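You operate a simulated robot arm through the tools that you are given. There is no shell and no other tool. Be economical: measure what you need, move in short steps, check, and stop when the job is done.

You are at the controls of a simulated robot arm. One attempt, no reset.

TASK
Slide the white tub under the chute and drain the bowl into it.
Fine: spill none; close and latch the flap again; stand the full tub before the hopper.

The check looks at the end state, three seconds after you hand in, the way a careful person would. Anything else that was tipped, shoved, dropped, spilled or broken makes it a failure.

THE ROBOT
A 6-joint arm with a two-finger gripper on a trunk, on a base that drives. Base frame: it is fixed to the floor where the robot stands at the start and does not move with it; the origin is under the middle of the robot, x ahead of it, y to its left, z up; the surface under the hand at the start is at about z = 920. Units: mm, rad, N and s.
With the tool pointing down near the work surface it reaches from about 540 to 780 mm from the robot's upright axis, wherever it stands. Its first joint turns from -2.897 to 2.897 rad. Places, roughly: air jet knob [0, -800, 1300]; arch latch [0, -400, 1100]; black bowl toggle [0, -500, 900]; blue track toggle [-100, -600, 900]; blue tub (15x12x9 cm) [300, -100, 500]; brown tub (15x12x9 cm) [300, -300, 1000]; chute flap [500, -300, 1100]; flap catch [600, -300, 1100]; gate valve lever [-100, -600, 900]; green lift toggle [900, -200, 800]; green tub (15x12x9 cm) [500, -200, 500]; grey tub (15x12x9 cm) [700, -300, 500]; ochre tub (15x12x9 cm) [800, -300, 500]; speed knob [0, -500, 1000]; stand top before the hopper [800, -200, 900]; steel hopper [700, -500, 1300]. Payload 1.66 kg.
The tool frame sits at the grasp point between the pads (the TCP): z along the fingers, y along the line on which they close. The tips reach 16 mm beyond it. Largest opening 111 mm; the body of the gripper starts 104 mm behind the TCP.
Orientation is that of the tool frame in the base frame, as a unit quaternion [x, y, z, w]. With the fingers straight down and closing along the base's y, the tool's x points along the base's -x, its y along +y and its z along -z.

THE INTERFACE
- The arm moves only by the tool play_rows. Its arguments are lists of equal length, an entry for each row: "gripper": the gripper command, from -1 (shut) to 1 (fully open), values between in proportion; "offset": the shift along the tool's x, y, z in units of 500 mm (1.0 is 500 mm), a list of three; "angular": the turn, a rotation vector about the tool's x, y, z in units of 90 degrees (1.0 is 90 degrees), a list of three. In form: {"gripper": [gripper, ...], "offset": [[x, y, z], ...], "angular": [[rx, ry, rz], ...]}. A call has 1 to 10 rows; each row is the pose to reach, as a shift and turn from the pose commanded when the call began, along the tool's axes at that moment. A call with a number of a shift or a turn outside -1 to 1 is refused whole. Each row takes 0.2 s and may step no farther than 50 mm and 0.15 rad from the row before; otherwise, or with a gripper value out of range, the whole call is refused. Where a pose cannot be reached the arm comes as near as it can. A force on the tool above 50 N (or 10 N above the force at the start of the call, whichever is more), or a blocked arm, ends the call early, and 0.2 s more pass. The fingers move at their own pace and stop on an object; they squeeze with about 32 N. The grip force told is the motor's: it shows also when the fingers shut on nothing. Time passes only in rows, and 0.2 s behind the last, so rows that repeat a pose let the fingers close. It gives the time, the measured TCP pose, the force on the tool (base axes), the opening and the grip force at its end, in the units of the frame above (readings bear some noise), with the torque about the TCP (base axes, N m) and any sound that the robot's microphone picked up.
- Cameras (640 x 400 px; columns grow to the right, rows downward): "scene" is now at [13, 124.4, 1772.3]; the picture's right is [-0.89, -0.45, 0.00], its down [-0.35, 0.70, -0.62] and it looks along [0.28, -0.55, -0.78] (base axes); focal length 294 px, centre (320, 200). "wrist" rides on the gripper at [70, 14, -143] in the tool frame; the picture's right is [-0.19, 0.98, 0.00], its down [-0.87, -0.17, -0.47] and it looks along [-0.46, -0.09, 0.88] (tool axes); focal length 230 px, centre (320, 200). There is no depth. A picture from a camera that has moved, and an enlarged one, comes with that camera's place and axes in the base frame and with its lens.
- get_image(camera): a new picture of that camera. No time passes.
- move_column(by): slides the trunk up (or, below 0, down) by that many mm; the arm and the scene camera ride with it, the base frame stays. It gives what a move gives, with no picture.
- roll_base(legs): drives the robot by 1 to 6 legs, each [ahead, left, turn to the left] in mm, mm and rad, along the robot's own axes; the way and the turn of a leg run together, so that a leg with both is an arc; at most 1500 mm and 3.142 rad a leg. The arm and the cameras ride along, it lands a little off, and it stops where it bumps. It gives what a move gives.
- turn_head(pan, tilt): turns the head with the scene camera to pan (to the left, within 2.094 rad either way) and tilt (down, from -0.506 to 1.204), counted from straight ahead of the robot. It gives what a move gives.
- inspect(camera, box): a new picture of the part [left, top, right, bottom] of that camera's present view, enlarged. No time passes.
- close_job(): hands the job in; it is judged then, once.

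Work in short steps. Places have to be worked out from the pictures, the camera data and where the tool is seen: move nearer, look again, correct. Check each grasp and each placing, and mend what went wrong. You have 120 turns and 78 pictures in all, those below and enlarged ones among them. Open the gripper and draw the arm clear of the work before you hand the job in, unless the task says otherwise; then end with one line.

The tools are called after ">>>" by a JSON object that holds its "fn" and its "kwargs". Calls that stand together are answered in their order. play_rows: Moves the arm, as the interface text tells. Its arguments: {"type":"object","properties":{"gripper":{"type":"array","items":{"type":"number"}},"offset":{"type":"array","items":{"type":"array","items":{"type":"number"}}},"angular":{"type":"array","items":{"type":"array","items":{"type":"number"}}}},"required":["gripper","offset","angular"]} The other tools are called the same way: move_column (by) slides the trunk up or down; roll_base (legs) drives the base; turn_head (pan, tilt) turns the head that bears the scene camera; get_image (camera) takes a picture; inspect (camera, box) takes an enlarged picture of a part of a camera's view; close_job () hands the job in.

At the start:

```text
clock: 0.0
tcp_pos: [369.8, -251.3, 1353.9]
orientation: [0.0, 1.0, 0.0, 0.0]
force: [-0.7, -0.3, 0.3]
ft_torque: [-0.05, -0.02, 0.0]
gripper_width: 110.7
grip_force: 0.1
trunk travel left (down, up): [-375.0, 215.0]
robot x, y, heading: [1.6, 1.6, 0.001]
head pan, tilt: [-1.108, 0.902]
```

scene: 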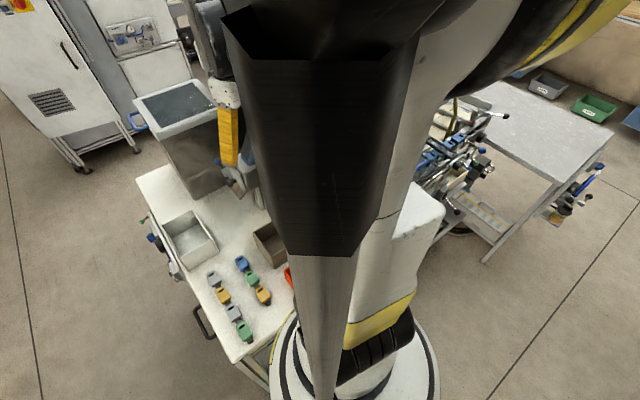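
wrist: 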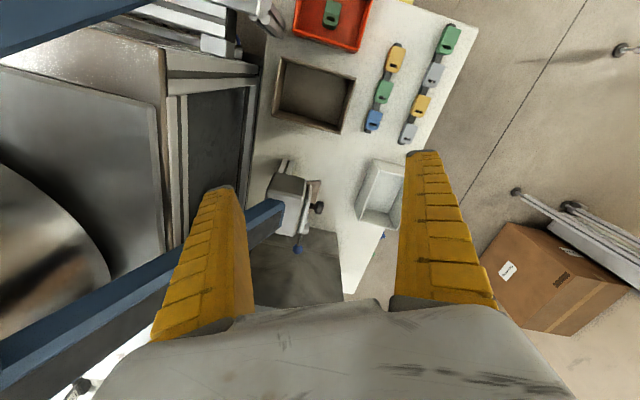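

The arm blocks the scene camera's view. I'll turn the head to see the hopper and stand.

>>> {"fn": "turn_head", "kwargs": {"pan": -0.45, "tilt": 0.75}}

>>> {"fn": "get_image", "kwargs": {"camera": "scene"}}

```text
clock: 1.0
tcp_pos: [369.2, -251.2, 1353.8]
orientation: [0.0, 1.0, -0.001, 0.001]
force: [-0.2, -0.2, 0.0]
ft_torque: [0.0, 0.02, -0.02]
gripper_width: 110.8
grip_force: 0.1
trunk travel left (down, up): [-375.0, 215.0]
robot x, y, heading: [3.2, 1.4, 0.002]
head pan, tilt: [-0.45, 0.75]
```

```text
75 pictures are left
camera scene: at [53.9, 155.7, 1784.3], right [-0.44, -0.9, 0.0], down [-0.61, 0.3, -0.73], along [0.66, -0.32, -0.68], focal length 294 px, centre (320, 200)
```

scene: 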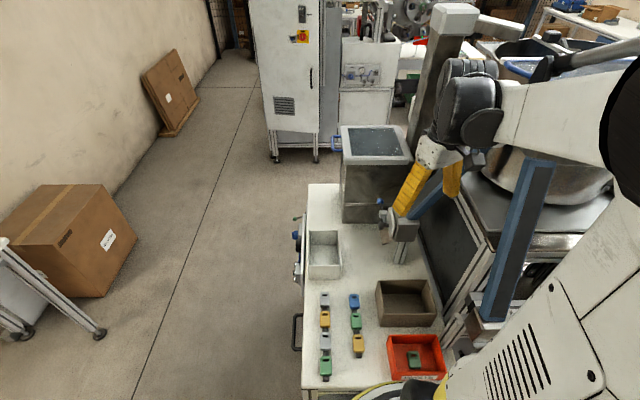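

Now I can see the table. I'll enlarge the part with the white tub, the chute and the stand.

>>> {"fn": "inspect", "kwargs": {"camera": "scene", "box": [280, 100, 480, 290]}}

>>> {"fn": "inspect", "kwargs": {"camera": "scene", "box": [400, 0, 640, 380]}}

```text
2.11 times, centred on (380, 195) of scene
camera zoom: at [53.9, 155.7, 1784.3], right [-0.44, -0.9, 0.0], down [-0.61, 0.3, -0.73], along [0.66, -0.32, -0.68], focal length 620 px, centre (194, 210)
```

zoom: 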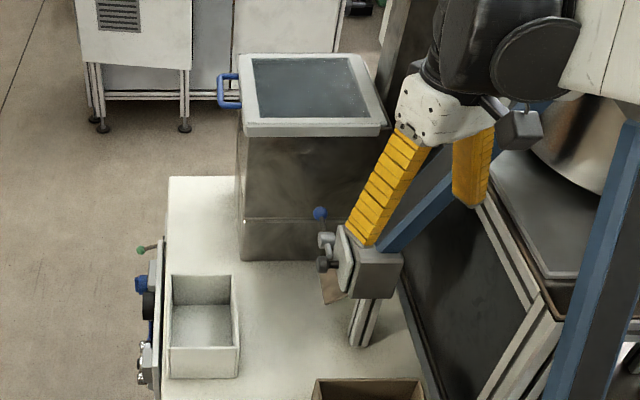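

```text
1.05 times, centred on (520, 190) of scene (not enlarged: the box is as wide or as high as the picture)
camera zoom: at [53.9, 155.7, 1784.3], right [-0.44, -0.9, 0.0], down [-0.61, 0.3, -0.73], along [0.66, -0.32, -0.68], focal length 310 px, centre (110, 210)
```

zoom: 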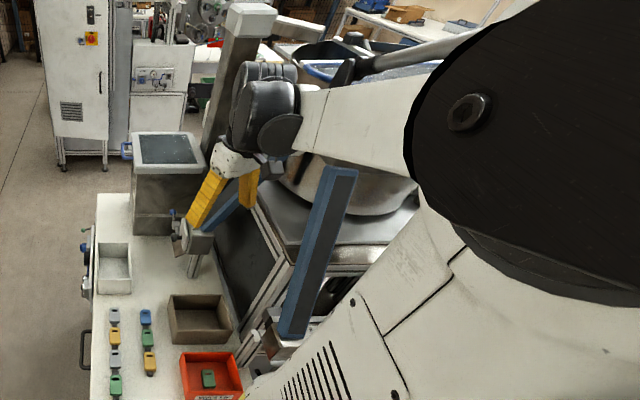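

The grey block at the end of the blue sloping bar looks like the chute mouth. I'll enlarge the wrist view there.

>>> {"fn": "inspect", "kwargs": {"camera": "wrist", "box": [220, 130, 420, 290]}}

>>> {"fn": "get_image", "kwargs": {"camera": "wrist"}}

```text
2.50 times, centred on (320, 210) of wrist
camera zoom: at [299.0, -238.3, 1495.8], right [0.19, 0.98, 0.0], down [0.87, -0.17, 0.47], along [0.46, -0.09, -0.88], focal length 575 px, centre (320, 175)
```

zoom: 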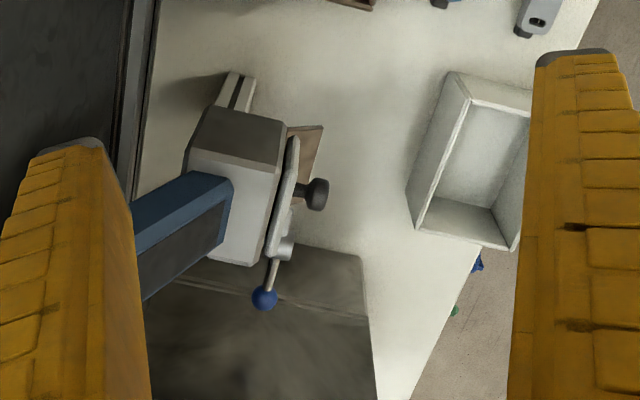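

```text
71 pictures are left
camera wrist: at [299.0, -238.3, 1495.8], right [0.19, 0.98, 0.0], down [0.87, -0.17, 0.47], along [0.46, -0.09, -0.88], focal length 230 px, centre (320, 200)
```

wrist: 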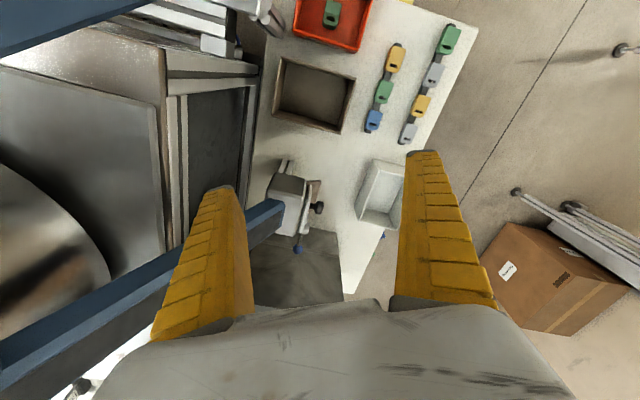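

The flap plate faces +y, with a black knob and a blue-ball catch. I'll swing the hand out to +y and point it along -y, so the wrist camera sees the flap face on and the arm gets out of the way.

>>> {"fn": "play_rows", "kwargs": {"gripper": [1, 1, 1, 1, 1, 1, 1, 1, 1, 1], "offset": [[0, 0.06, 0], [0, 0.12, 0], [0, 0.18, 0.0], [0, 0.24, 0.03], [0, 0.3, 0.08], [0, 0.3, 0.15], [-0.01, 0.3, 0.22], [-0.02, 0.3, 0.29], [-0.04, 0.3, 0.36], [-0.06, 0.3, 0.4]], "angular": [[0.09, 0, 0], [0.18, 0, 0], [0.27, 0, 0], [0.36, 0, 0], [0.45, 0, 0], [0.54, 0, 0], [0.63, 0, 0], [0.72, 0, 0], [0.81, 0, 0], [0.9, 0, 0]]}}

>>> {"fn": "get_image", "kwargs": {"camera": "wrist"}}

>>> {"fn": "get_image", "kwargs": {"camera": "scene"}}

```text
clock: 3.2
tcp_pos: [488.9, -71.5, 1209.3]
orientation: [0.0, 0.76, -0.65, -0.002]
force: [0.1, 0.0, -0.7]
ft_torque: [-0.02, 0.01, -0.08]
gripper_width: 110.8
grip_force: 0.1
out of reach, approached as far as the arm can: row 8, 9, 10
trunk travel left (down, up): [-375.0, 215.0]
robot x, y, heading: [-0.4, -0.3, -0.003]
head pan, tilt: [-0.45, 0.75]
```

```text
70 pictures are left
camera wrist: at [419.1, 71.0, 1218.3], right [0.19, 0.15, -0.97], down [0.87, 0.44, 0.24], along [0.46, -0.89, -0.05], focal length 230 px, centre (320, 200)
```

wrist: 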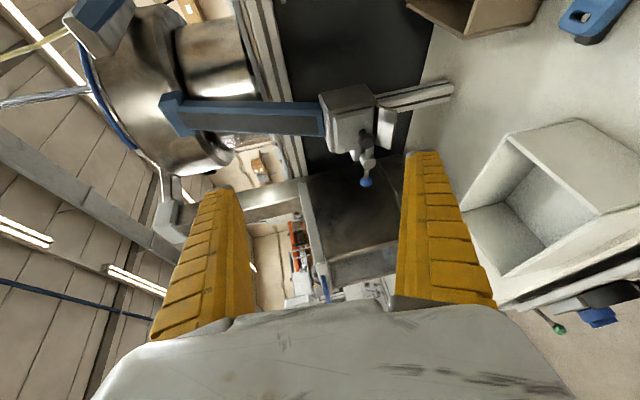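

```text
69 pictures are left
camera scene: at [57.0, 156.5, 1784.0], right [-0.43, -0.9, 0.0], down [-0.62, 0.3, -0.73], along [0.66, -0.32, -0.68], focal length 294 px, centre (320, 200)
```

scene: 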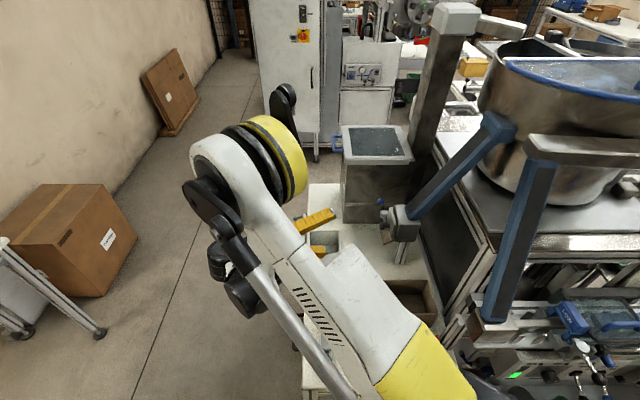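

The flap is now clear in both cameras. I'll enlarge both views.

>>> {"fn": "inspect", "kwargs": {"camera": "wrist", "box": [300, 65, 460, 215]}}

>>> {"fn": "inspect", "kwargs": {"camera": "scene", "box": [320, 110, 460, 270]}}

```text
2.67 times, centred on (380, 140) of wrist
camera zoom: at [419.1, 71.0, 1218.3], right [0.19, 0.15, -0.97], down [0.87, 0.44, 0.24], along [0.46, -0.89, -0.05], focal length 614 px, centre (160, 360)
```

zoom: 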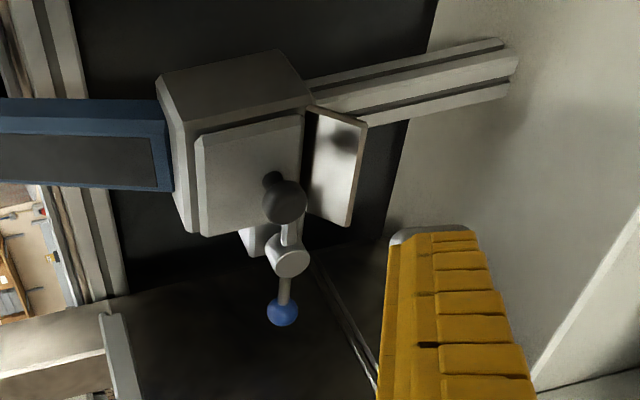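

```text
2.50 times, centred on (390, 190) of scene
camera zoom: at [57.0, 156.5, 1784.0], right [-0.43, -0.9, 0.0], down [-0.62, 0.3, -0.73], along [0.66, -0.32, -0.68], focal length 736 px, centre (145, 225)
```

zoom: 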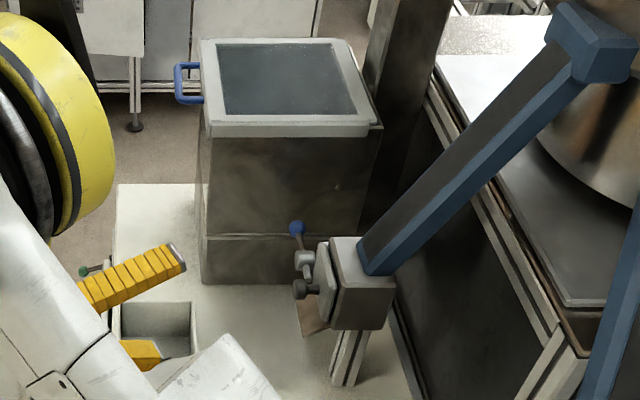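

Everything on the table is rotated about -0.45 rad. The flap faces n≈(0.43,0.9), with the knob near (515,-272,1118) and the catch lever near (573..615,-330,1100). I'll drive the robot round to the front side of the table, so the tub, flap and stand are all in reach.

>>> {"fn": "roll_base", "kwargs": {"legs": [[0, 450, 0], [905, 0, 0], [0, 0, -2.02]]}}

>>> {"fn": "turn_head", "kwargs": {"pan": 0.0, "tilt": 0.8}}

>>> {"fn": "get_image", "kwargs": {"camera": "scene"}}

```text
clock: 15.2
tcp_pos: [638.3, 41.0, 1211.1]
orientation: [0.647, 0.401, -0.342, -0.552]
force: [-0.1, 0.7, 0.7]
ft_torque: [-0.03, 0.04, 0.01]
gripper_width: 110.8
grip_force: 0.1
trunk travel left (down, up): [-375.0, 215.0]
robot x, y, heading: [917.7, 446.3, -2.033]
head pan, tilt: [-0.45, 0.75]
```

```text
clock: 16.1
tcp_pos: [638.3, 42.0, 1209.6]
orientation: [0.647, 0.401, -0.342, -0.551]
force: [-0.1, -0.4, 0.4]
ft_torque: [0.02, -0.02, 0.01]
gripper_width: 110.6
grip_force: 0.1
trunk travel left (down, up): [-375.0, 215.0]
robot x, y, heading: [918.3, 443.4, -2.028]
head pan, tilt: [0.0, 0.799]
```

```text
66 pictures are left
camera scene: at [1061.2, 310.0, 1780.3], right [-0.9, 0.44, 0.0], down [0.32, 0.64, -0.7], along [-0.31, -0.62, -0.72], focal length 294 px, centre (320, 200)
```

scene: 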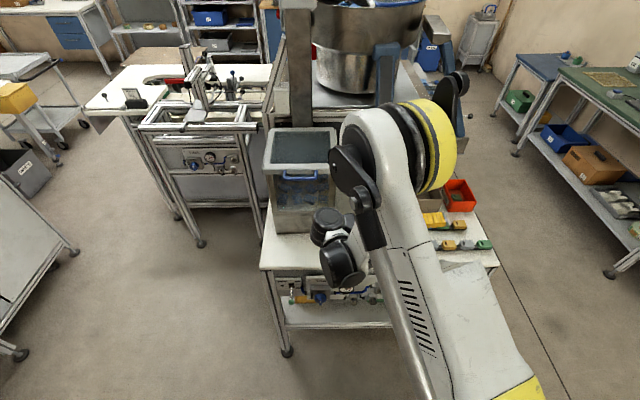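

The robot now stands in front of the table, and the knob should be about 819 ahead and 44 to the right. I'll turn the hand to point forward at the flap: first a yaw with an advance, then a roll to put the camera on top.

>>> {"fn": "play_rows", "kwargs": {"gripper": [1, 1, 1, 1, 1, 1, 1, 1, 1, 1], "offset": [[-0.03, 0, 0], [-0.07, 0, 0], [-0.11, 0, 0], [-0.15, 0, 0], [-0.19, 0, 0], [-0.23, 0, 0], [-0.27, 0, 0], [-0.31, 0, 0], [-0.35, 0, 0], [-0.39, 0, 0]], "angular": [[0, -0.09, 0], [0, -0.18, 0], [0, -0.27, 0], [0, -0.36, 0], [0, -0.45, 0], [0, -0.54, 0], [0, -0.63, 0], [0, -0.72, 0], [0, -0.81, 0], [0, -0.9, 0]]}}

>>> {"fn": "play_rows", "kwargs": {"gripper": [1, 1, 1, 1, 1, 1, 1, 1, 1, 1], "offset": [[0, 0, 0], [0, 0, 0], [0, 0, 0], [0, 0, 0], [0, 0, 0], [0, 0, 0], [0, 0, 0], [0, 0, 0], [0, 0, 0], [0, 0, 0]], "angular": [[0, 0, -0.09], [0, 0, -0.18], [0, 0, -0.27], [0, 0, -0.36], [0, 0, -0.45], [0, 0, -0.54], [0, 0, -0.63], [0, 0, -0.72], [0, 0, -0.81], [0, 0, -0.9]]}}

>>> {"fn": "get_image", "kwargs": {"camera": "wrist"}}

>>> {"fn": "get_image", "kwargs": {"camera": "scene"}}

```text
clock: 18.3
tcp_pos: [517.4, -189.0, 1266.9]
orientation: [-0.27, -0.664, 0.679, 0.158]
force: [0.3, 0.7, 0.4]
ft_torque: [-0.01, 0.01, 0.06]
gripper_width: 110.7
grip_force: 0.1
out of reach, approached as far as the arm can: row 1, 2, 3, 4, 5, 6, 7, 8, 9, 10
trunk travel left (down, up): [-375.0, 215.0]
robot x, y, heading: [915.7, 444.8, -2.026]
head pan, tilt: [0.0, 0.799]
```

```text
clock: 20.5
tcp_pos: [518.6, -188.6, 1268.3]
orientation: [-0.226, 0.679, -0.413, -0.563]
force: [-0.7, 0.1, 0.2]
ft_torque: [0.0, -0.01, 0.0]
gripper_width: 111.0
grip_force: 0.1
trunk travel left (down, up): [-375.0, 215.0]
robot x, y, heading: [915.7, 444.2, -2.03]
head pan, tilt: [0.0, 0.799]
```

```text
65 pictures are left
camera wrist: at [570.5, -55.2, 1333.7], right [-0.71, 0.52, -0.48], down [0.63, 0.16, -0.76], along [-0.32, -0.84, -0.44], focal length 230 px, centre (320, 200)
```

wrist: 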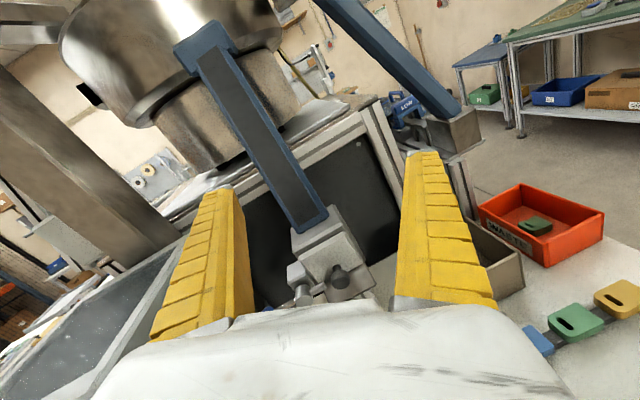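

```text
64 pictures are left
camera scene: at [1061.3, 310.0, 1780.3], right [-0.9, 0.44, 0.0], down [0.32, 0.64, -0.7], along [-0.31, -0.62, -0.72], focal length 294 px, centre (320, 200)
```

scene: 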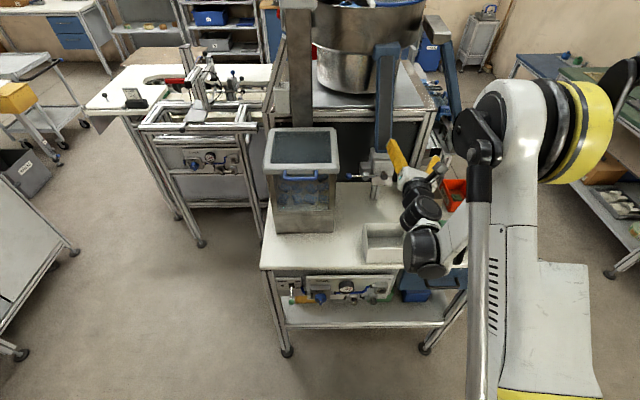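

The flap is at the bottom edge of the wrist view. I'll take out the leftover roll and yaw, lower the hand and back off a bit to look straight at it.

>>> {"fn": "play_rows", "kwargs": {"gripper": [1, 1, 1, 1, 1, 1], "offset": [[-0.0, 0, -0.03], [-0.05, 0, -0.06], [-0.1, 0, -0.1], [-0.16, 0, -0.12], [-0.22, 0, -0.12], [-0.28, 0, -0.12]], "angular": [[0.02, 0, -0.04], [0.04, 0, -0.08], [0.06, 0, -0.12], [0.08, 0, -0.16], [0.1, 0, -0.2], [0.1, 0, -0.2]]}}

>>> {"fn": "get_image", "kwargs": {"camera": "wrist"}}

>>> {"fn": "inspect", "kwargs": {"camera": "scene", "box": [250, 100, 450, 290]}}

```text
clock: 21.9
tcp_pos: [533.7, -256.5, 1197.4]
orientation: [-0.348, 0.614, -0.395, -0.588]
force: [0.0, -0.5, -1.3]
ft_torque: [-0.01, 0.28, -0.07]
gripper_width: 110.9
grip_force: 0.0
out of reach, approached as far as the arm can: row 1, 2, 3, 4, 5, 6
trunk travel left (down, up): [-375.0, 215.0]
robot x, y, heading: [919.2, 445.0, -2.029]
head pan, tilt: [0.0, 0.799]
```

```text
63 pictures are left
camera wrist: at [579.9, -121.2, 1265.0], right [-0.86, 0.43, -0.26], down [0.42, 0.32, -0.85], along [-0.28, -0.85, -0.45], focal length 230 px, centre (320, 200)
```

wrist: 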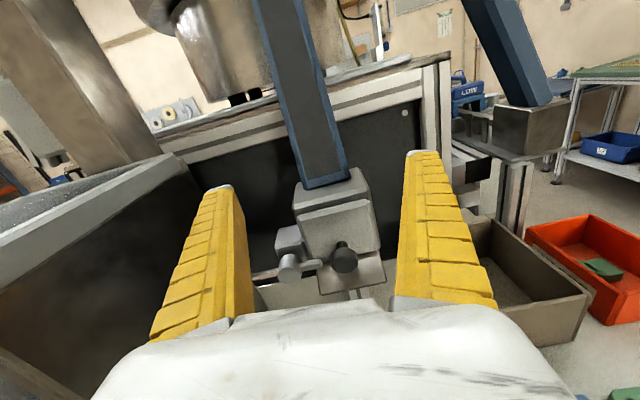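

```text
2.11 times, centred on (350, 195) of scene
camera zoom: at [1060.0, 306.6, 1780.0], right [-0.9, 0.44, 0.0], down [0.32, 0.64, -0.7], along [-0.31, -0.62, -0.72], focal length 620 px, centre (257, 210)
```

zoom: 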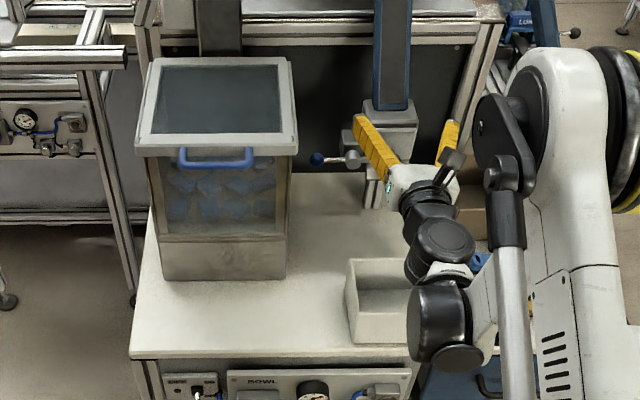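

The hand can't come nearer the robot's axis at this height, so I'll back the base up. That pulls the hand off the flap and gives a clear view.

>>> {"fn": "roll_base", "kwargs": {"legs": [[-130, 0, 0]]}}

>>> {"fn": "get_image", "kwargs": {"camera": "wrist"}}

>>> {"fn": "get_image", "kwargs": {"camera": "scene"}}

```text
clock: 23.2
tcp_pos: [591.8, -137.7, 1198.8]
orientation: [-0.372, 0.601, -0.373, -0.601]
force: [-0.5, 0.8, 0.5]
ft_torque: [0.01, -0.03, 0.0]
gripper_width: 110.9
grip_force: 0.1
trunk travel left (down, up): [-375.0, 215.0]
robot x, y, heading: [976.3, 561.3, -2.024]
head pan, tilt: [0.0, 0.799]
```

```text
61 pictures are left
camera wrist: at [643.5, -4.9, 1268.0], right [-0.88, 0.44, -0.19], down [0.36, 0.35, -0.87], along [-0.31, -0.83, -0.46], focal length 230 px, centre (320, 200)
```

wrist: 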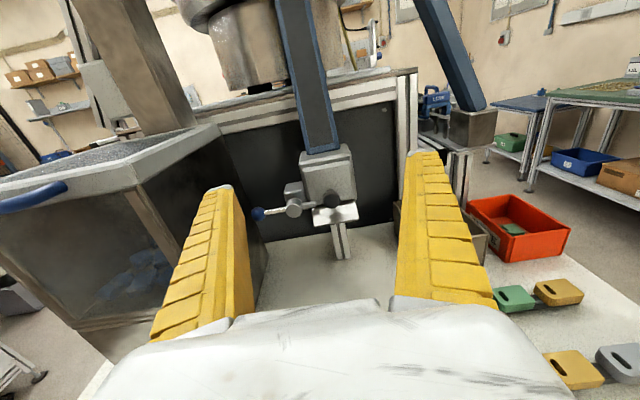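

```text
60 pictures are left
camera scene: at [1119.3, 427.3, 1780.4], right [-0.9, 0.44, 0.0], down [0.32, 0.64, -0.7], along [-0.31, -0.63, -0.72], focal length 294 px, centre (320, 200)
```

scene: 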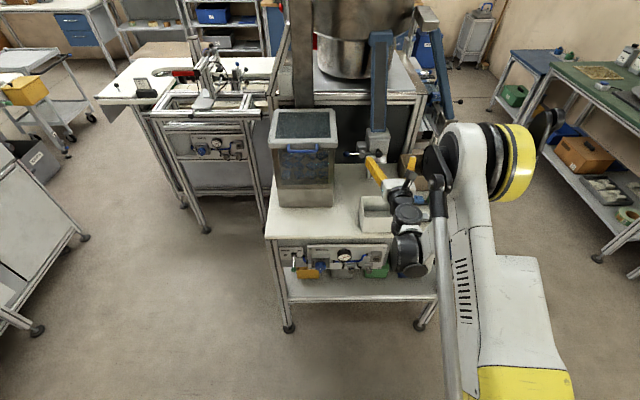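

Now I'll enlarge the flap from the wrist camera and the panel from the scene camera.

>>> {"fn": "inspect", "kwargs": {"camera": "wrist", "box": [240, 140, 370, 270]}}

>>> {"fn": "inspect", "kwargs": {"camera": "scene", "box": [260, 100, 400, 290]}}

```text
3.08 times, centred on (305, 205) of wrist
camera zoom: at [643.5, -4.9, 1268.0], right [-0.88, 0.44, -0.19], down [0.36, 0.35, -0.87], along [-0.31, -0.83, -0.46], focal length 708 px, centre (366, 185)
```

zoom: 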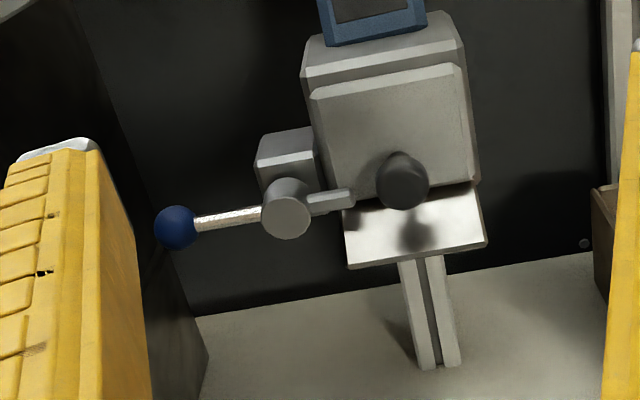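

```text
2.11 times, centred on (330, 195) of scene
camera zoom: at [1119.3, 427.3, 1780.4], right [-0.9, 0.44, 0.0], down [0.32, 0.64, -0.7], along [-0.31, -0.63, -0.72], focal length 620 px, centre (299, 210)
```

zoom: 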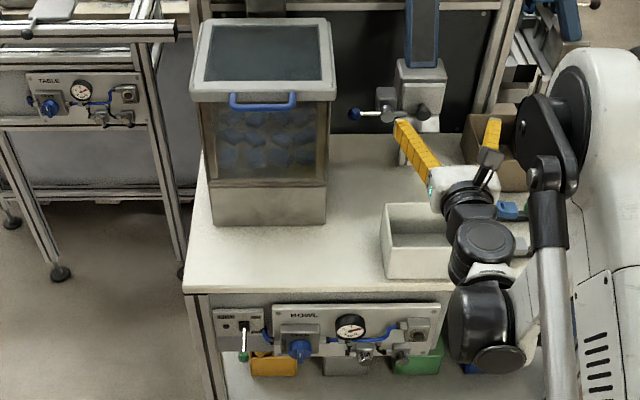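

The geometry is now clear. In table coordinates u=(.9,-.435), n=(.435,.9):
- The knob is at u≈591, n≈-24, z≈1109.
- The lip edge is at n≈-35, z≈1057.
- The tub centre is at u≈592, n≈137, so it only has to slide about 160 mm along -n.

I'll turn the hand to point down with the fingers closing along n, so it can grip the tub's front wall.

>>> {"fn": "play_rows", "kwargs": {"gripper": [1, 1, 1, 1, 1, 1, 1, 1], "offset": [[0.02, 0.02, -0.02], [0.04, 0.03, -0.04], [0.06, 0.05, -0.06], [0.08, 0.07, -0.08], [0.1, 0.08, -0.1], [0.1, 0.1, -0.12], [0.1, 0.11, -0.14], [0.1, 0.12, -0.14]], "angular": [[-0.0513, -0.0513, 0.0513], [-0.1026, -0.1026, 0.1026], [-0.154, -0.154, 0.154], [-0.2053, -0.2053, 0.2053], [-0.2566, -0.2566, 0.2566], [-0.3079, -0.3079, 0.3079], [-0.3592, -0.3592, 0.3592], [-0.4106, -0.4106, 0.4106]]}}

>>> {"fn": "play_rows", "kwargs": {"gripper": [1, 1, 1, 1, 1, 1, 1], "offset": [[0, 0, 0], [0, 0, 0], [0, 0, 0], [0, 0, 0], [0, 0, 0], [0, 0, 0], [0, 0, 0]], "angular": [[-0.0513, -0.0513, 0.0513], [-0.1026, -0.1026, 0.1026], [-0.154, -0.154, 0.154], [-0.2053, -0.2053, 0.2053], [-0.2566, -0.2566, 0.2566], [-0.3079, -0.3079, 0.3079], [-0.3592, -0.3592, 0.3592]]}}

>>> {"fn": "get_image", "kwargs": {"camera": "wrist"}}

```text
clock: 25.0
tcp_pos: [468.1, 51.4, 1248.2]
orientation: [-0.109, 0.907, -0.306, -0.268]
force: [0.5, -0.6, -1.1]
ft_torque: [-0.01, -0.02, 0.0]
gripper_width: 111.0
grip_force: 0.1
out of reach, approached as far as the arm can: row 1, 2, 3, 4, 5, 6, 7, 8
trunk travel left (down, up): [-375.0, 215.0]
robot x, y, heading: [978.0, 563.3, -2.031]
head pan, tilt: [0.0, 0.799]
```

```text
clock: 26.6
tcp_pos: [468.3, 50.8, 1247.2]
orientation: [0.139, 0.98, -0.101, 0.098]
force: [0.9, 0.1, -0.7]
ft_torque: [0.04, -0.01, 0.0]
gripper_width: 111.0
grip_force: 0.1
out of reach, approached as far as the arm can: row 1, 2, 3, 4, 5, 6, 7
trunk travel left (down, up): [-375.0, 215.0]
robot x, y, heading: [972.3, 560.2, -2.03]
head pan, tilt: [0.0, 0.799]
```

```text
57 pictures are left
camera wrist: at [382.1, 111.6, 1366.4], right [0.47, 0.88, -0.13], down [0.69, -0.27, 0.67], along [0.55, -0.4, -0.73], focal length 230 px, centre (320, 200)
```

wrist: 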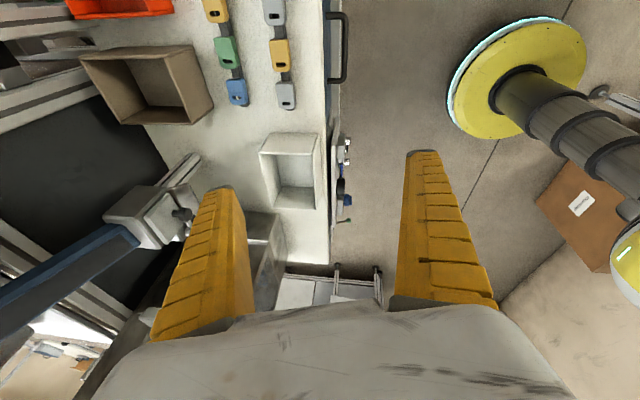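

Part of that pose was out of reach, and the hand drifted to u≈399. I'll move it to straight down above the tub's front wall at z≈1100, where it should be reachable.

>>> {"fn": "play_rows", "kwargs": {"gripper": [1, 1, 1, 1, 1, 1], "offset": [[-0.03, -0.015, 0.06], [-0.06, -0.03, 0.12], [-0.09, -0.045, 0.18], [-0.12, -0.06, 0.24], [-0.15, -0.075, 0.3], [-0.176, -0.087, 0.362]], "angular": [[-0.016, 0.025, 0.018], [-0.032, 0.05, 0.036], [-0.048, 0.075, 0.054], [-0.064, 0.1, 0.072], [-0.08, 0.125, 0.09], [-0.0955, 0.148, 0.106]]}}

>>> {"fn": "get_image", "kwargs": {"camera": "wrist"}}

>>> {"fn": "get_image", "kwargs": {"camera": "scene"}}

```text
clock: 28.0
tcp_pos: [569.6, -55.0, 1099.7]
orientation: [0.22, 0.965, -0.066, 0.125]
force: [0.0, 0.9, -0.4]
ft_torque: [0.01, 0.0, -0.01]
gripper_width: 111.0
grip_force: 0.1
out of reach, approached as far as the arm can: row 2, 3, 4, 5, 6
trunk travel left (down, up): [-375.0, 215.0]
robot x, y, heading: [979.2, 563.1, -2.028]
head pan, tilt: [0.0, 0.799]
```

```text
56 pictures are left
camera wrist: at [482.7, 11.6, 1216.1], right [0.6, 0.8, -0.02], down [0.58, -0.42, 0.7], along [0.55, -0.43, -0.72], focal length 230 px, centre (320, 200)
```

wrist: 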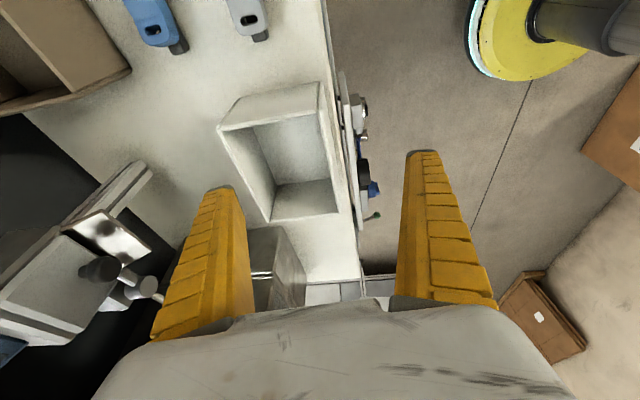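

```text
55 pictures are left
camera scene: at [1118.3, 424.5, 1780.2], right [-0.9, 0.44, 0.0], down [0.32, 0.64, -0.7], along [-0.31, -0.62, -0.72], focal length 294 px, centre (320, 200)
```

scene: 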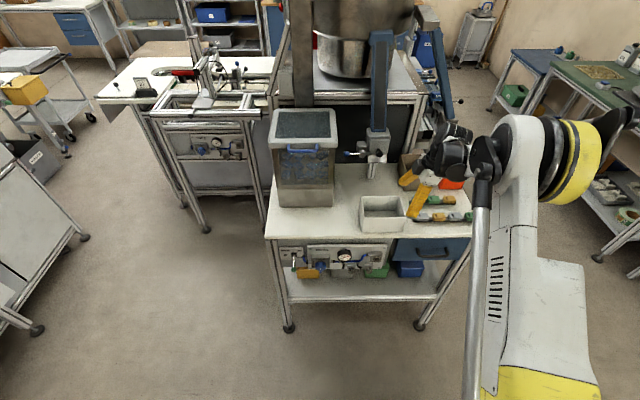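

The position was reached, but a 16° tilt remains because of a wrist limit. I'll turn the hand about its axis to the default tool-down orientation (camera towards the robot), where the wrist should have more room.

>>> {"fn": "play_rows", "kwargs": {"gripper": [1, 1, 1, 1, 1, 1, 1, 1, 1, 1], "offset": [[0, 0, 0], [0, 0, 0], [0, 0, 0], [0, 0, 0], [0, 0, 0], [0, 0, 0], [0, 0, 0], [0, 0, 0], [0, 0, 0], [0, 0, 0]], "angular": [[0.0092, 0.016, 0.092], [0.0184, 0.032, 0.184], [0.0276, 0.048, 0.276], [0.0368, 0.064, 0.368], [0.046, 0.08, 0.46], [0.0552, 0.096, 0.552], [0.0644, 0.112, 0.644], [0.0736, 0.128, 0.736], [0.0828, 0.144, 0.828], [0.092, 0.16, 0.92]]}}

>>> {"fn": "get_image", "kwargs": {"camera": "wrist"}}

```text
clock: 30.2
tcp_pos: [567.0, -52.3, 1101.3]
orientation: [0.806, 0.574, 0.029, 0.138]
force: [-0.1, -0.2, 0.4]
ft_torque: [0.0, -0.01, 0.02]
gripper_width: 110.7
grip_force: 0.0
out of reach, approached as far as the arm can: row 3, 4, 5, 6, 7, 8, 9, 10
trunk travel left (down, up): [-375.0, 215.0]
robot x, y, heading: [975.2, 560.7, -2.033]
head pan, tilt: [0.0, 0.799]
```

```text
54 pictures are left
camera wrist: at [573.0, 34.6, 1232.9], right [0.84, -0.47, 0.27], down [-0.54, -0.67, 0.51], along [-0.06, -0.57, -0.82], focal length 230 px, centre (320, 200)
```

wrist: 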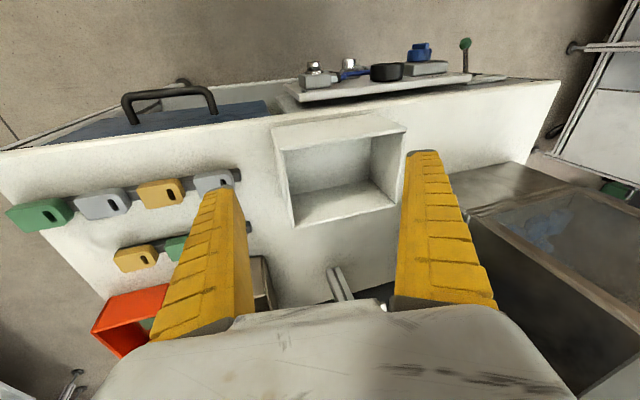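

The wrist is in a flipped branch, so 16° of tilt about n is unavoidable here. With the fingers closing along n that tilt lies in the plane of the front wall, so it does no harm. I'll rotate back to that orientation above the front wall.

>>> {"fn": "play_rows", "kwargs": {"gripper": [1, 1, 1, 1, 1, 1, 1, 1, 1, 1], "offset": [[0, 0, 0], [0, 0, 0], [0, 0, 0], [0, 0, 0], [0, 0, 0], [0, 0, 0], [0, 0, 0.01], [0, 0.01, 0.02], [0.01, 0.02, 0.03], [0.012, 0.022, 0.04]], "angular": [[-0.0046, 0.0034, -0.0916], [-0.0092, 0.0068, -0.1832], [-0.0138, 0.0102, -0.2748], [-0.0184, 0.0136, -0.3664], [-0.023, 0.017, -0.458], [-0.0276, 0.0204, -0.5496], [-0.0322, 0.0238, -0.6412], [-0.0368, 0.0272, -0.7328], [-0.0414, 0.0306, -0.8244], [-0.046, 0.034, -0.916]]}}

>>> {"fn": "get_image", "kwargs": {"camera": "wrist"}}

>>> {"fn": "inspect", "kwargs": {"camera": "scene", "box": [320, 130, 480, 270]}}

```text
clock: 32.4
tcp_pos: [586.4, -55.7, 1082.3]
orientation: [0.22, 0.965, -0.033, 0.14]
force: [-0.5, -0.2, 0.7]
ft_torque: [0.02, 0.01, -0.02]
gripper_width: 110.9
grip_force: 0.1
trunk travel left (down, up): [-375.0, 215.0]
robot x, y, heading: [976.9, 563.6, -2.031]
head pan, tilt: [0.0, 0.799]
```

```text
53 pictures are left
camera wrist: at [493.9, 2.5, 1199.9], right [0.59, 0.81, 0.05], down [0.56, -0.45, 0.7], along [0.59, -0.38, -0.71], focal length 230 px, centre (320, 200)
```

wrist: 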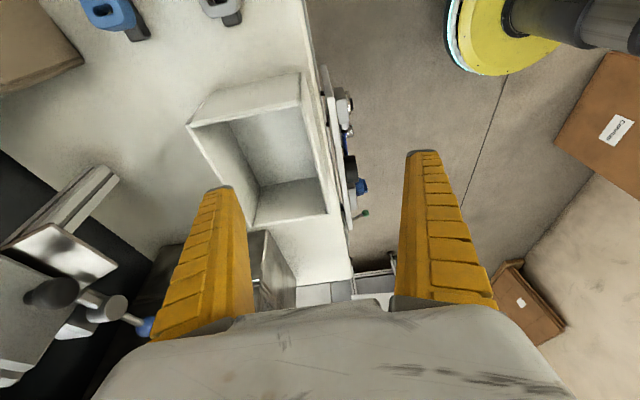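

```text
2.86 times, centred on (400, 200) of scene
camera zoom: at [1118.3, 425.2, 1780.3], right [-0.9, 0.44, 0.0], down [0.32, 0.64, -0.7], along [-0.31, -0.62, -0.72], focal length 841 px, centre (91, 200)
```

zoom: 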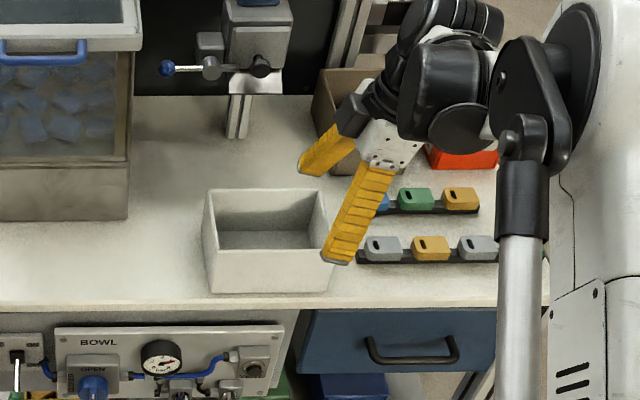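

I judge the front wall at n≈200 with its top at z≈1000, and the fingers straddle it. I'll descend so the tips reach about z 975, then close.

>>> {"fn": "play_rows", "kwargs": {"gripper": [1, 1, 1, 1, 0, -0.6, -1, -1], "offset": [[0.013, -0.003, 0.05], [0.026, -0.006, 0.09], [0.038, -0.01, 0.13], [0.05, -0.012, 0.177], [0.05, -0.012, 0.177], [0.05, -0.012, 0.177], [0.05, -0.012, 0.177], [0.05, -0.012, 0.177]], "angular": [[0, 0, 0], [0, 0, 0], [0, 0, 0], [0, 0, 0], [0, 0, 0], [0, 0, 0], [0, 0, 0], [0, 0, 0]]}}

>>> {"fn": "get_image", "kwargs": {"camera": "wrist"}}

>>> {"fn": "inspect", "kwargs": {"camera": "scene", "box": [320, 130, 480, 270]}}

```text
clock: 34.2
tcp_pos: [583.0, -60.0, 990.5]
orientation: [0.222, 0.965, -0.033, 0.139]
force: [-1.8, 0.6, 3.1]
ft_torque: [0.0, 0.05, 0.06]
gripper_width: 6.0
grip_force: 31.5
trunk travel left (down, up): [-375.0, 215.0]
robot x, y, heading: [974.2, 560.6, -2.031]
head pan, tilt: [0.0, 0.799]
```

```text
51 pictures are left
camera wrist: at [490.7, -2.0, 1108.1], right [0.59, 0.8, 0.05], down [0.55, -0.45, 0.7], along [0.59, -0.38, -0.71], focal length 230 px, centre (320, 200)
```

wrist: 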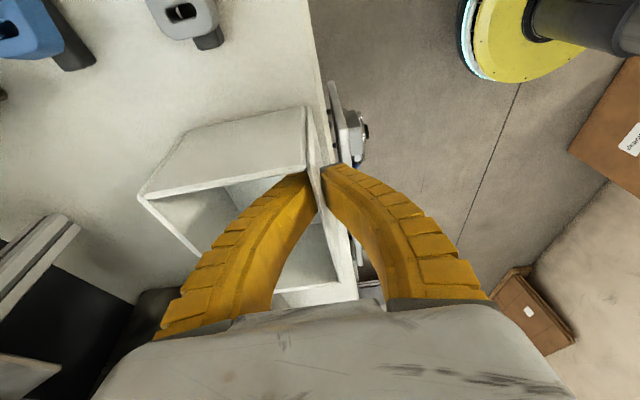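

```text
2.86 times, centred on (400, 200) of scene
camera zoom: at [1118.5, 425.7, 1780.3], right [-0.9, 0.44, 0.0], down [0.32, 0.64, -0.7], along [-0.31, -0.63, -0.72], focal length 841 px, centre (91, 200)
```

zoom: 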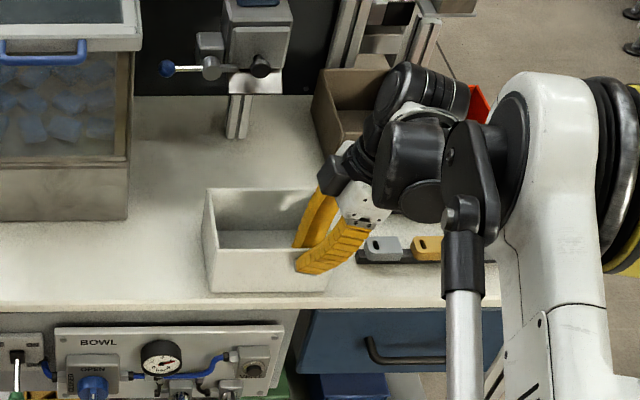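

The wall is gripped (6 mm) at u≈551, n≈200. The arm alone would overreach, so I'll drive the base ahead 130 mm with the tub gripped and let the arm finish the slide.

>>> {"fn": "roll_base", "kwargs": {"legs": [[65, 0, 0], [65, 0, 0]]}}

>>> {"fn": "get_image", "kwargs": {"camera": "scene"}}

>>> {"fn": "get_image", "kwargs": {"camera": "wrist"}}

```text
clock: 35.8
tcp_pos: [524.5, -175.3, 991.6]
orientation: [0.222, 0.965, -0.033, 0.139]
force: [0.7, 1.8, 3.7]
ft_torque: [0.0, -0.04, 0.03]
gripper_width: 6.0
grip_force: 32.5
trunk travel left (down, up): [-375.0, 215.0]
robot x, y, heading: [918.1, 446.5, -2.033]
head pan, tilt: [0.0, 0.799]
```

```text
49 pictures are left
camera scene: at [1061.1, 309.4, 1780.3], right [-0.9, 0.44, 0.0], down [0.32, 0.64, -0.7], along [-0.31, -0.62, -0.72], focal length 294 px, centre (320, 200)
```

scene: 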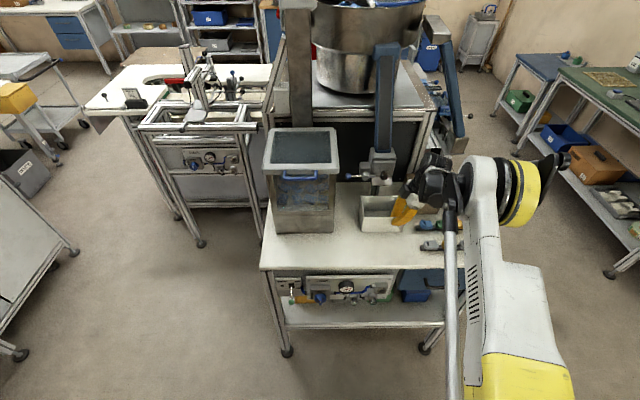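

```text
48 pictures are left
camera wrist: at [432.8, -117.1, 1107.9], right [0.59, 0.8, 0.05], down [0.55, -0.45, 0.7], along [0.59, -0.38, -0.71], focal length 230 px, centre (320, 200)
```

wrist: 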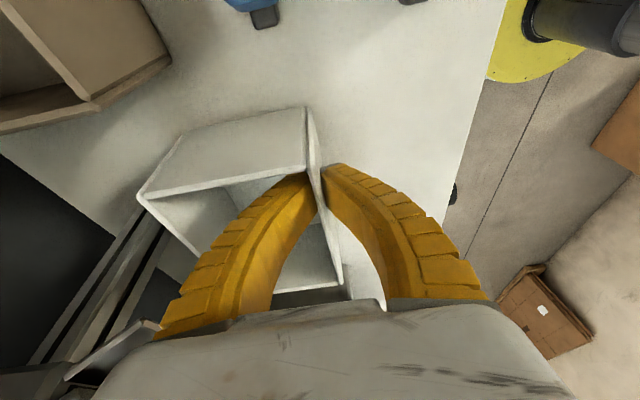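

The tub centre is now at about n 13, u 584. The arm will slide it a further -33 mm in n and +8 mm in u.

>>> {"fn": "play_rows", "kwargs": {"gripper": [-1, -1, -1, -1, -1], "offset": [[-0.003, -0.015, 0.001], [-0.006, -0.03, 0.002], [-0.01, -0.045, 0.003], [-0.0154, -0.066, 0.0044], [-0.0154, -0.066, 0.0044]], "angular": [[0, 0, 0], [0, 0, 0], [0, 0, 0], [0, 0, 0], [0, 0, 0]]}}

>>> {"fn": "inspect", "kwargs": {"camera": "scene", "box": [310, 130, 450, 270]}}

```text
clock: 37.0
tcp_pos: [517.2, -208.5, 990.6]
orientation: [0.221, 0.965, -0.033, 0.139]
force: [-0.8, -1.0, 2.7]
ft_torque: [0.01, 0.01, -0.05]
gripper_width: 6.1
grip_force: 31.7
trunk travel left (down, up): [-375.0, 215.0]
robot x, y, heading: [917.2, 446.4, -2.033]
head pan, tilt: [0.0, 0.799]
```

```text
2.86 times, centred on (380, 200) of scene
camera zoom: at [1061.1, 309.9, 1780.3], right [-0.9, 0.44, 0.0], down [0.32, 0.64, -0.7], along [-0.31, -0.62, -0.72], focal length 841 px, centre (149, 200)
```

zoom: 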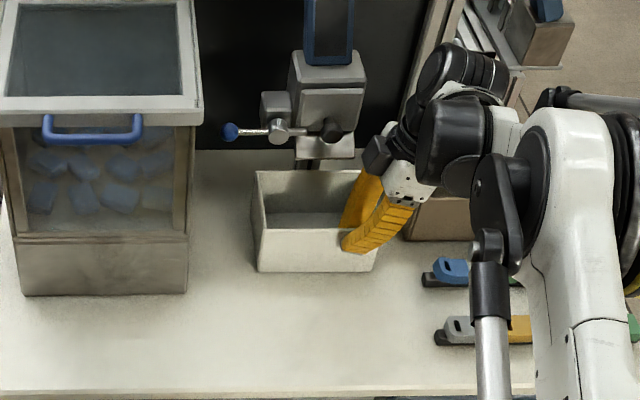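

The tub sits under the lip (centre u≈595-600, n≈-20). I'll open the fingers partly, lift off and retreat towards +n.

>>> {"fn": "play_rows", "kwargs": {"gripper": [-0.5, -0.5, -0.5, -0.5, -0.5, -0.5, -0.5, -0.5, -0.5], "offset": [[0, 0, 0], [0, 0, 0], [-0.014, 0, -0.05], [-0.028, 0, -0.1], [-0.033, 0.05, -0.12], [-0.04, 0.12, -0.14], [-0.05, 0.2, -0.18], [-0.06, 0.28, -0.21], [-0.06, 0.36, -0.21]], "angular": [[0, 0, 0], [0, 0, 0], [0, 0, 0], [0, 0, 0], [0, 0, 0], [0, 0, 0], [0, 0, 0], [0, 0, 0], [0, 0, 0]]}}

>>> {"fn": "get_image", "kwargs": {"camera": "scene"}}

```text
clock: 39.0
tcp_pos: [594.9, -45.8, 1102.0]
orientation: [0.221, 0.965, -0.033, 0.14]
force: [0.2, 0.5, -0.2]
ft_torque: [-0.04, 0.04, -0.03]
gripper_width: 30.7
grip_force: 2.0
trunk travel left (down, up): [-375.0, 215.0]
robot x, y, heading: [917.1, 443.8, -2.032]
head pan, tilt: [0.0, 0.799]
```

```text
46 pictures are left
camera scene: at [1061.5, 311.0, 1780.4], right [-0.9, 0.44, 0.0], down [0.32, 0.64, -0.7], along [-0.31, -0.63, -0.72], focal length 294 px, centre (320, 200)
```

scene: 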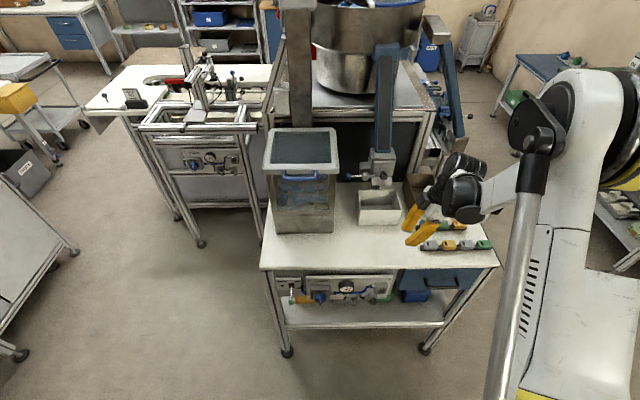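

I'll check the tub under the chute, and read the BOWL panel too.

>>> {"fn": "inspect", "kwargs": {"camera": "scene", "box": [330, 140, 420, 235]}}

>>> {"fn": "inspect", "kwargs": {"camera": "scene", "box": [265, 260, 405, 315]}}

```text
4.21 times, centred on (375, 188) of scene
camera zoom: at [1061.5, 311.0, 1780.4], right [-0.9, 0.44, 0.0], down [0.32, 0.64, -0.7], along [-0.31, -0.63, -0.72], focal length 1240 px, centre (88, 253)
```

zoom: 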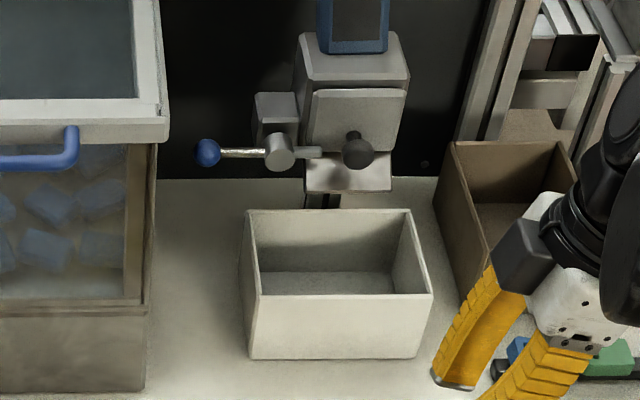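

```text
4.57 times, centred on (335, 288) of scene
camera zoom: at [1061.5, 311.0, 1780.4], right [-0.9, 0.44, 0.0], down [0.32, 0.64, -0.7], along [-0.31, -0.63, -0.72], focal length 1346 px, centre (251, -200)
```

zoom: 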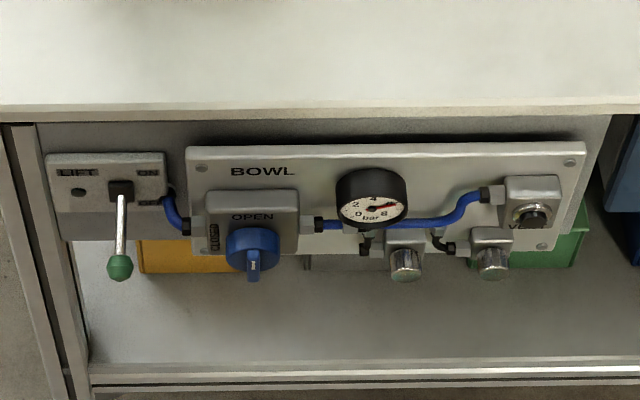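

The tub sits well under the lip. Next I'll swing the hand to the forward-pointing pose, fingers closed, to work the catch. I'll back the base up a little for reach first.

>>> {"fn": "roll_base", "kwargs": {"legs": [[-70, 0, 0]]}}

>>> {"fn": "play_rows", "kwargs": {"gripper": [-1, -1, -1, -1, -1, -1, -1, -1], "offset": [[-0.015, -0.03, 0.0], [-0.03, -0.06, 0.0], [-0.045, -0.09, 0.0], [-0.06, -0.12, 0.0], [-0.075, -0.15, 0.0], [-0.09, -0.18, 0.0], [-0.105, -0.21, 0.0], [-0.12, -0.24, 0.0]], "angular": [[0.0424, 0.0562, -0.0561], [0.0848, 0.1124, -0.1122], [0.1272, 0.1686, -0.1683], [0.1696, 0.2248, -0.2244], [0.212, 0.281, -0.2805], [0.2544, 0.3372, -0.3366], [0.2968, 0.3934, -0.3927], [0.339, 0.4496, -0.4488]]}}

```text
clock: 40.0
tcp_pos: [626.2, 18.6, 1100.7]
orientation: [0.221, 0.964, -0.033, 0.141]
force: [-0.6, -0.1, 0.3]
ft_torque: [-0.04, 0.04, -0.02]
gripper_width: 30.4
grip_force: 1.2
trunk travel left (down, up): [-375.0, 215.0]
robot x, y, heading: [950.6, 506.5, -2.032]
head pan, tilt: [0.0, 0.799]
```

```text
clock: 41.8
tcp_pos: [531.4, -45.3, 1117.1]
orientation: [-0.126, 0.912, -0.326, -0.214]
force: [-0.8, 0.1, 0.6]
ft_torque: [0.0, 0.02, -0.02]
gripper_width: 0.0
grip_force: 28.4
out of reach, approached as far as the arm can: row 1, 2, 3, 4, 5, 6, 7, 8
trunk travel left (down, up): [-375.0, 215.0]
robot x, y, heading: [948.9, 509.4, -2.028]
head pan, tilt: [0.0, 0.799]
```

Half way round. I'll finish the turn to forward and approach a stand-off in front of the ball lever (u≈700, n≈60, z≈1075).

>>> {"fn": "play_rows", "kwargs": {"gripper": [-1, -1, -1, -1, -1, -1, -1, -1], "offset": [[-0.028, -0.045, 0.031], [-0.055, -0.09, 0.062], [-0.083, -0.134, 0.093], [-0.111, -0.178, 0.124], [-0.139, -0.223, 0.155], [-0.167, -0.267, 0.186], [-0.195, -0.312, 0.217], [-0.222, -0.356, 0.247]], "angular": [[0.0255, 0.0576, -0.0641], [0.051, 0.1152, -0.1282], [0.0765, 0.1728, -0.1923], [0.102, 0.2304, -0.2564], [0.1275, 0.288, -0.3205], [0.153, 0.3456, -0.3846], [0.1785, 0.4032, -0.4487], [0.204, 0.461, -0.513]]}}

>>> {"fn": "get_image", "kwargs": {"camera": "wrist"}}

>>> {"fn": "get_image", "kwargs": {"camera": "scene"}}

```text
clock: 43.6
tcp_pos: [622.9, -255.9, 1085.8]
orientation: [0.382, -0.59, 0.394, 0.592]
force: [0.6, -0.1, -0.3]
ft_torque: [0.03, 0.01, -0.01]
gripper_width: 0.0
grip_force: 28.6
out of reach, approached as far as the arm can: row 1, 2, 3, 4, 5, 6, 7, 8
trunk travel left (down, up): [-375.0, 215.0]
robot x, y, heading: [954.4, 510.9, -2.027]
head pan, tilt: [0.0, 0.799]
```

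```text
43 pictures are left
camera wrist: at [665.0, -119.0, 1153.6], right [-0.9, 0.39, -0.2], down [0.35, 0.35, -0.87], along [-0.26, -0.85, -0.45], focal length 230 px, centre (320, 200)
```

wrist: 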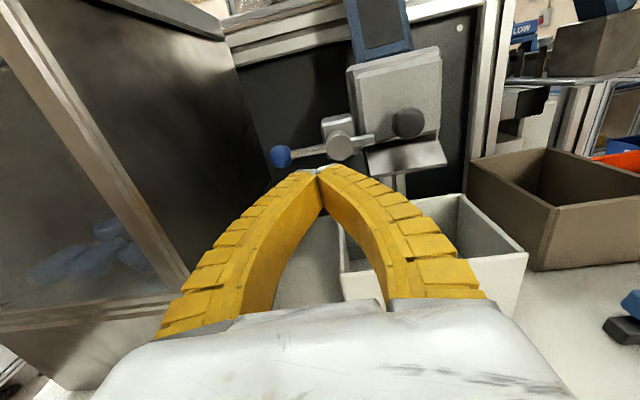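

```text
42 pictures are left
camera scene: at [1093.0, 371.3, 1780.2], right [-0.9, 0.44, 0.0], down [0.32, 0.64, -0.7], along [-0.31, -0.62, -0.72], focal length 294 px, centre (320, 200)
```

scene: 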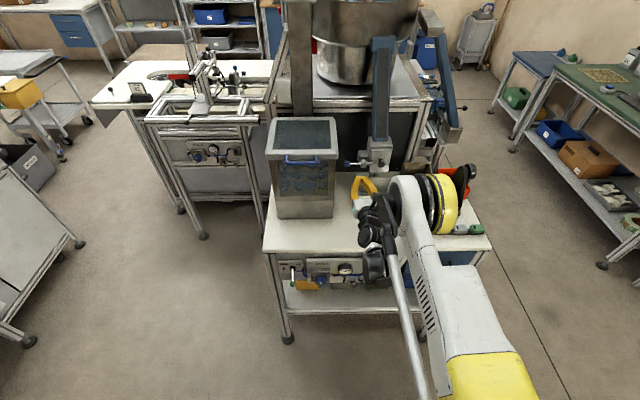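

The hand is in front of the pivot, with the ball at u≈708, z≈1097 and the pivot at u≈655. I'll move under the lever near the ball and advance beneath it.

>>> {"fn": "play_rows", "kwargs": {"gripper": [-1, -1, -1, -1, -1, -1], "offset": [[-0.03, -0.023, 0], [-0.056, -0.046, 0], [-0.056, -0.044, 0.04], [-0.056, -0.042, 0.08], [-0.056, -0.04, 0.12], [-0.056, -0.04, 0.148]], "angular": [[0, 0, 0], [0, 0, 0], [0, 0, 0], [0, 0, 0], [0, 0, 0], [0, 0, 0]]}}

>>> {"fn": "get_image", "kwargs": {"camera": "wrist"}}

>>> {"fn": "inspect", "kwargs": {"camera": "scene", "box": [320, 120, 420, 230]}}

```text
clock: 45.0
tcp_pos: [620.5, -308.9, 1100.5]
orientation: [-0.383, 0.591, -0.394, -0.591]
force: [0.2, 0.0, 0.0]
ft_torque: [0.0, -0.01, -0.02]
gripper_width: 0.0
grip_force: 28.1
out of reach, approached as far as the arm can: row 1, 2, 3, 4, 5, 6
trunk travel left (down, up): [-375.0, 215.0]
robot x, y, heading: [949.0, 514.0, -2.028]
head pan, tilt: [0.0, 0.799]
```

```text
41 pictures are left
camera wrist: at [662.5, -172.8, 1169.2], right [-0.9, 0.39, -0.2], down [0.35, 0.35, -0.87], along [-0.26, -0.85, -0.45], focal length 230 px, centre (320, 200)
```

wrist: 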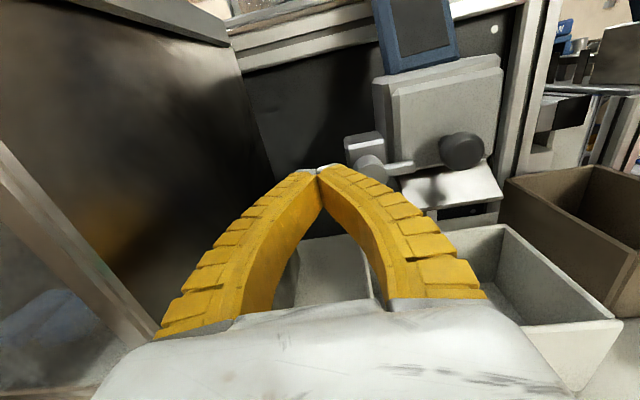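

```text
3.64 times, centred on (370, 175) of scene
camera zoom: at [1091.9, 371.9, 1780.3], right [-0.9, 0.44, 0.0], down [0.32, 0.64, -0.7], along [-0.31, -0.62, -0.72], focal length 1070 px, centre (138, 291)
```

zoom: 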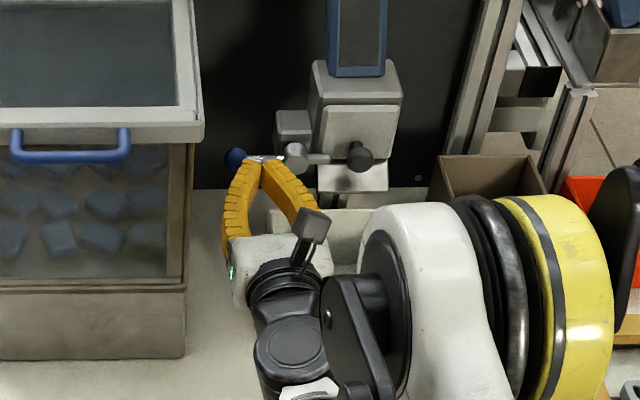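

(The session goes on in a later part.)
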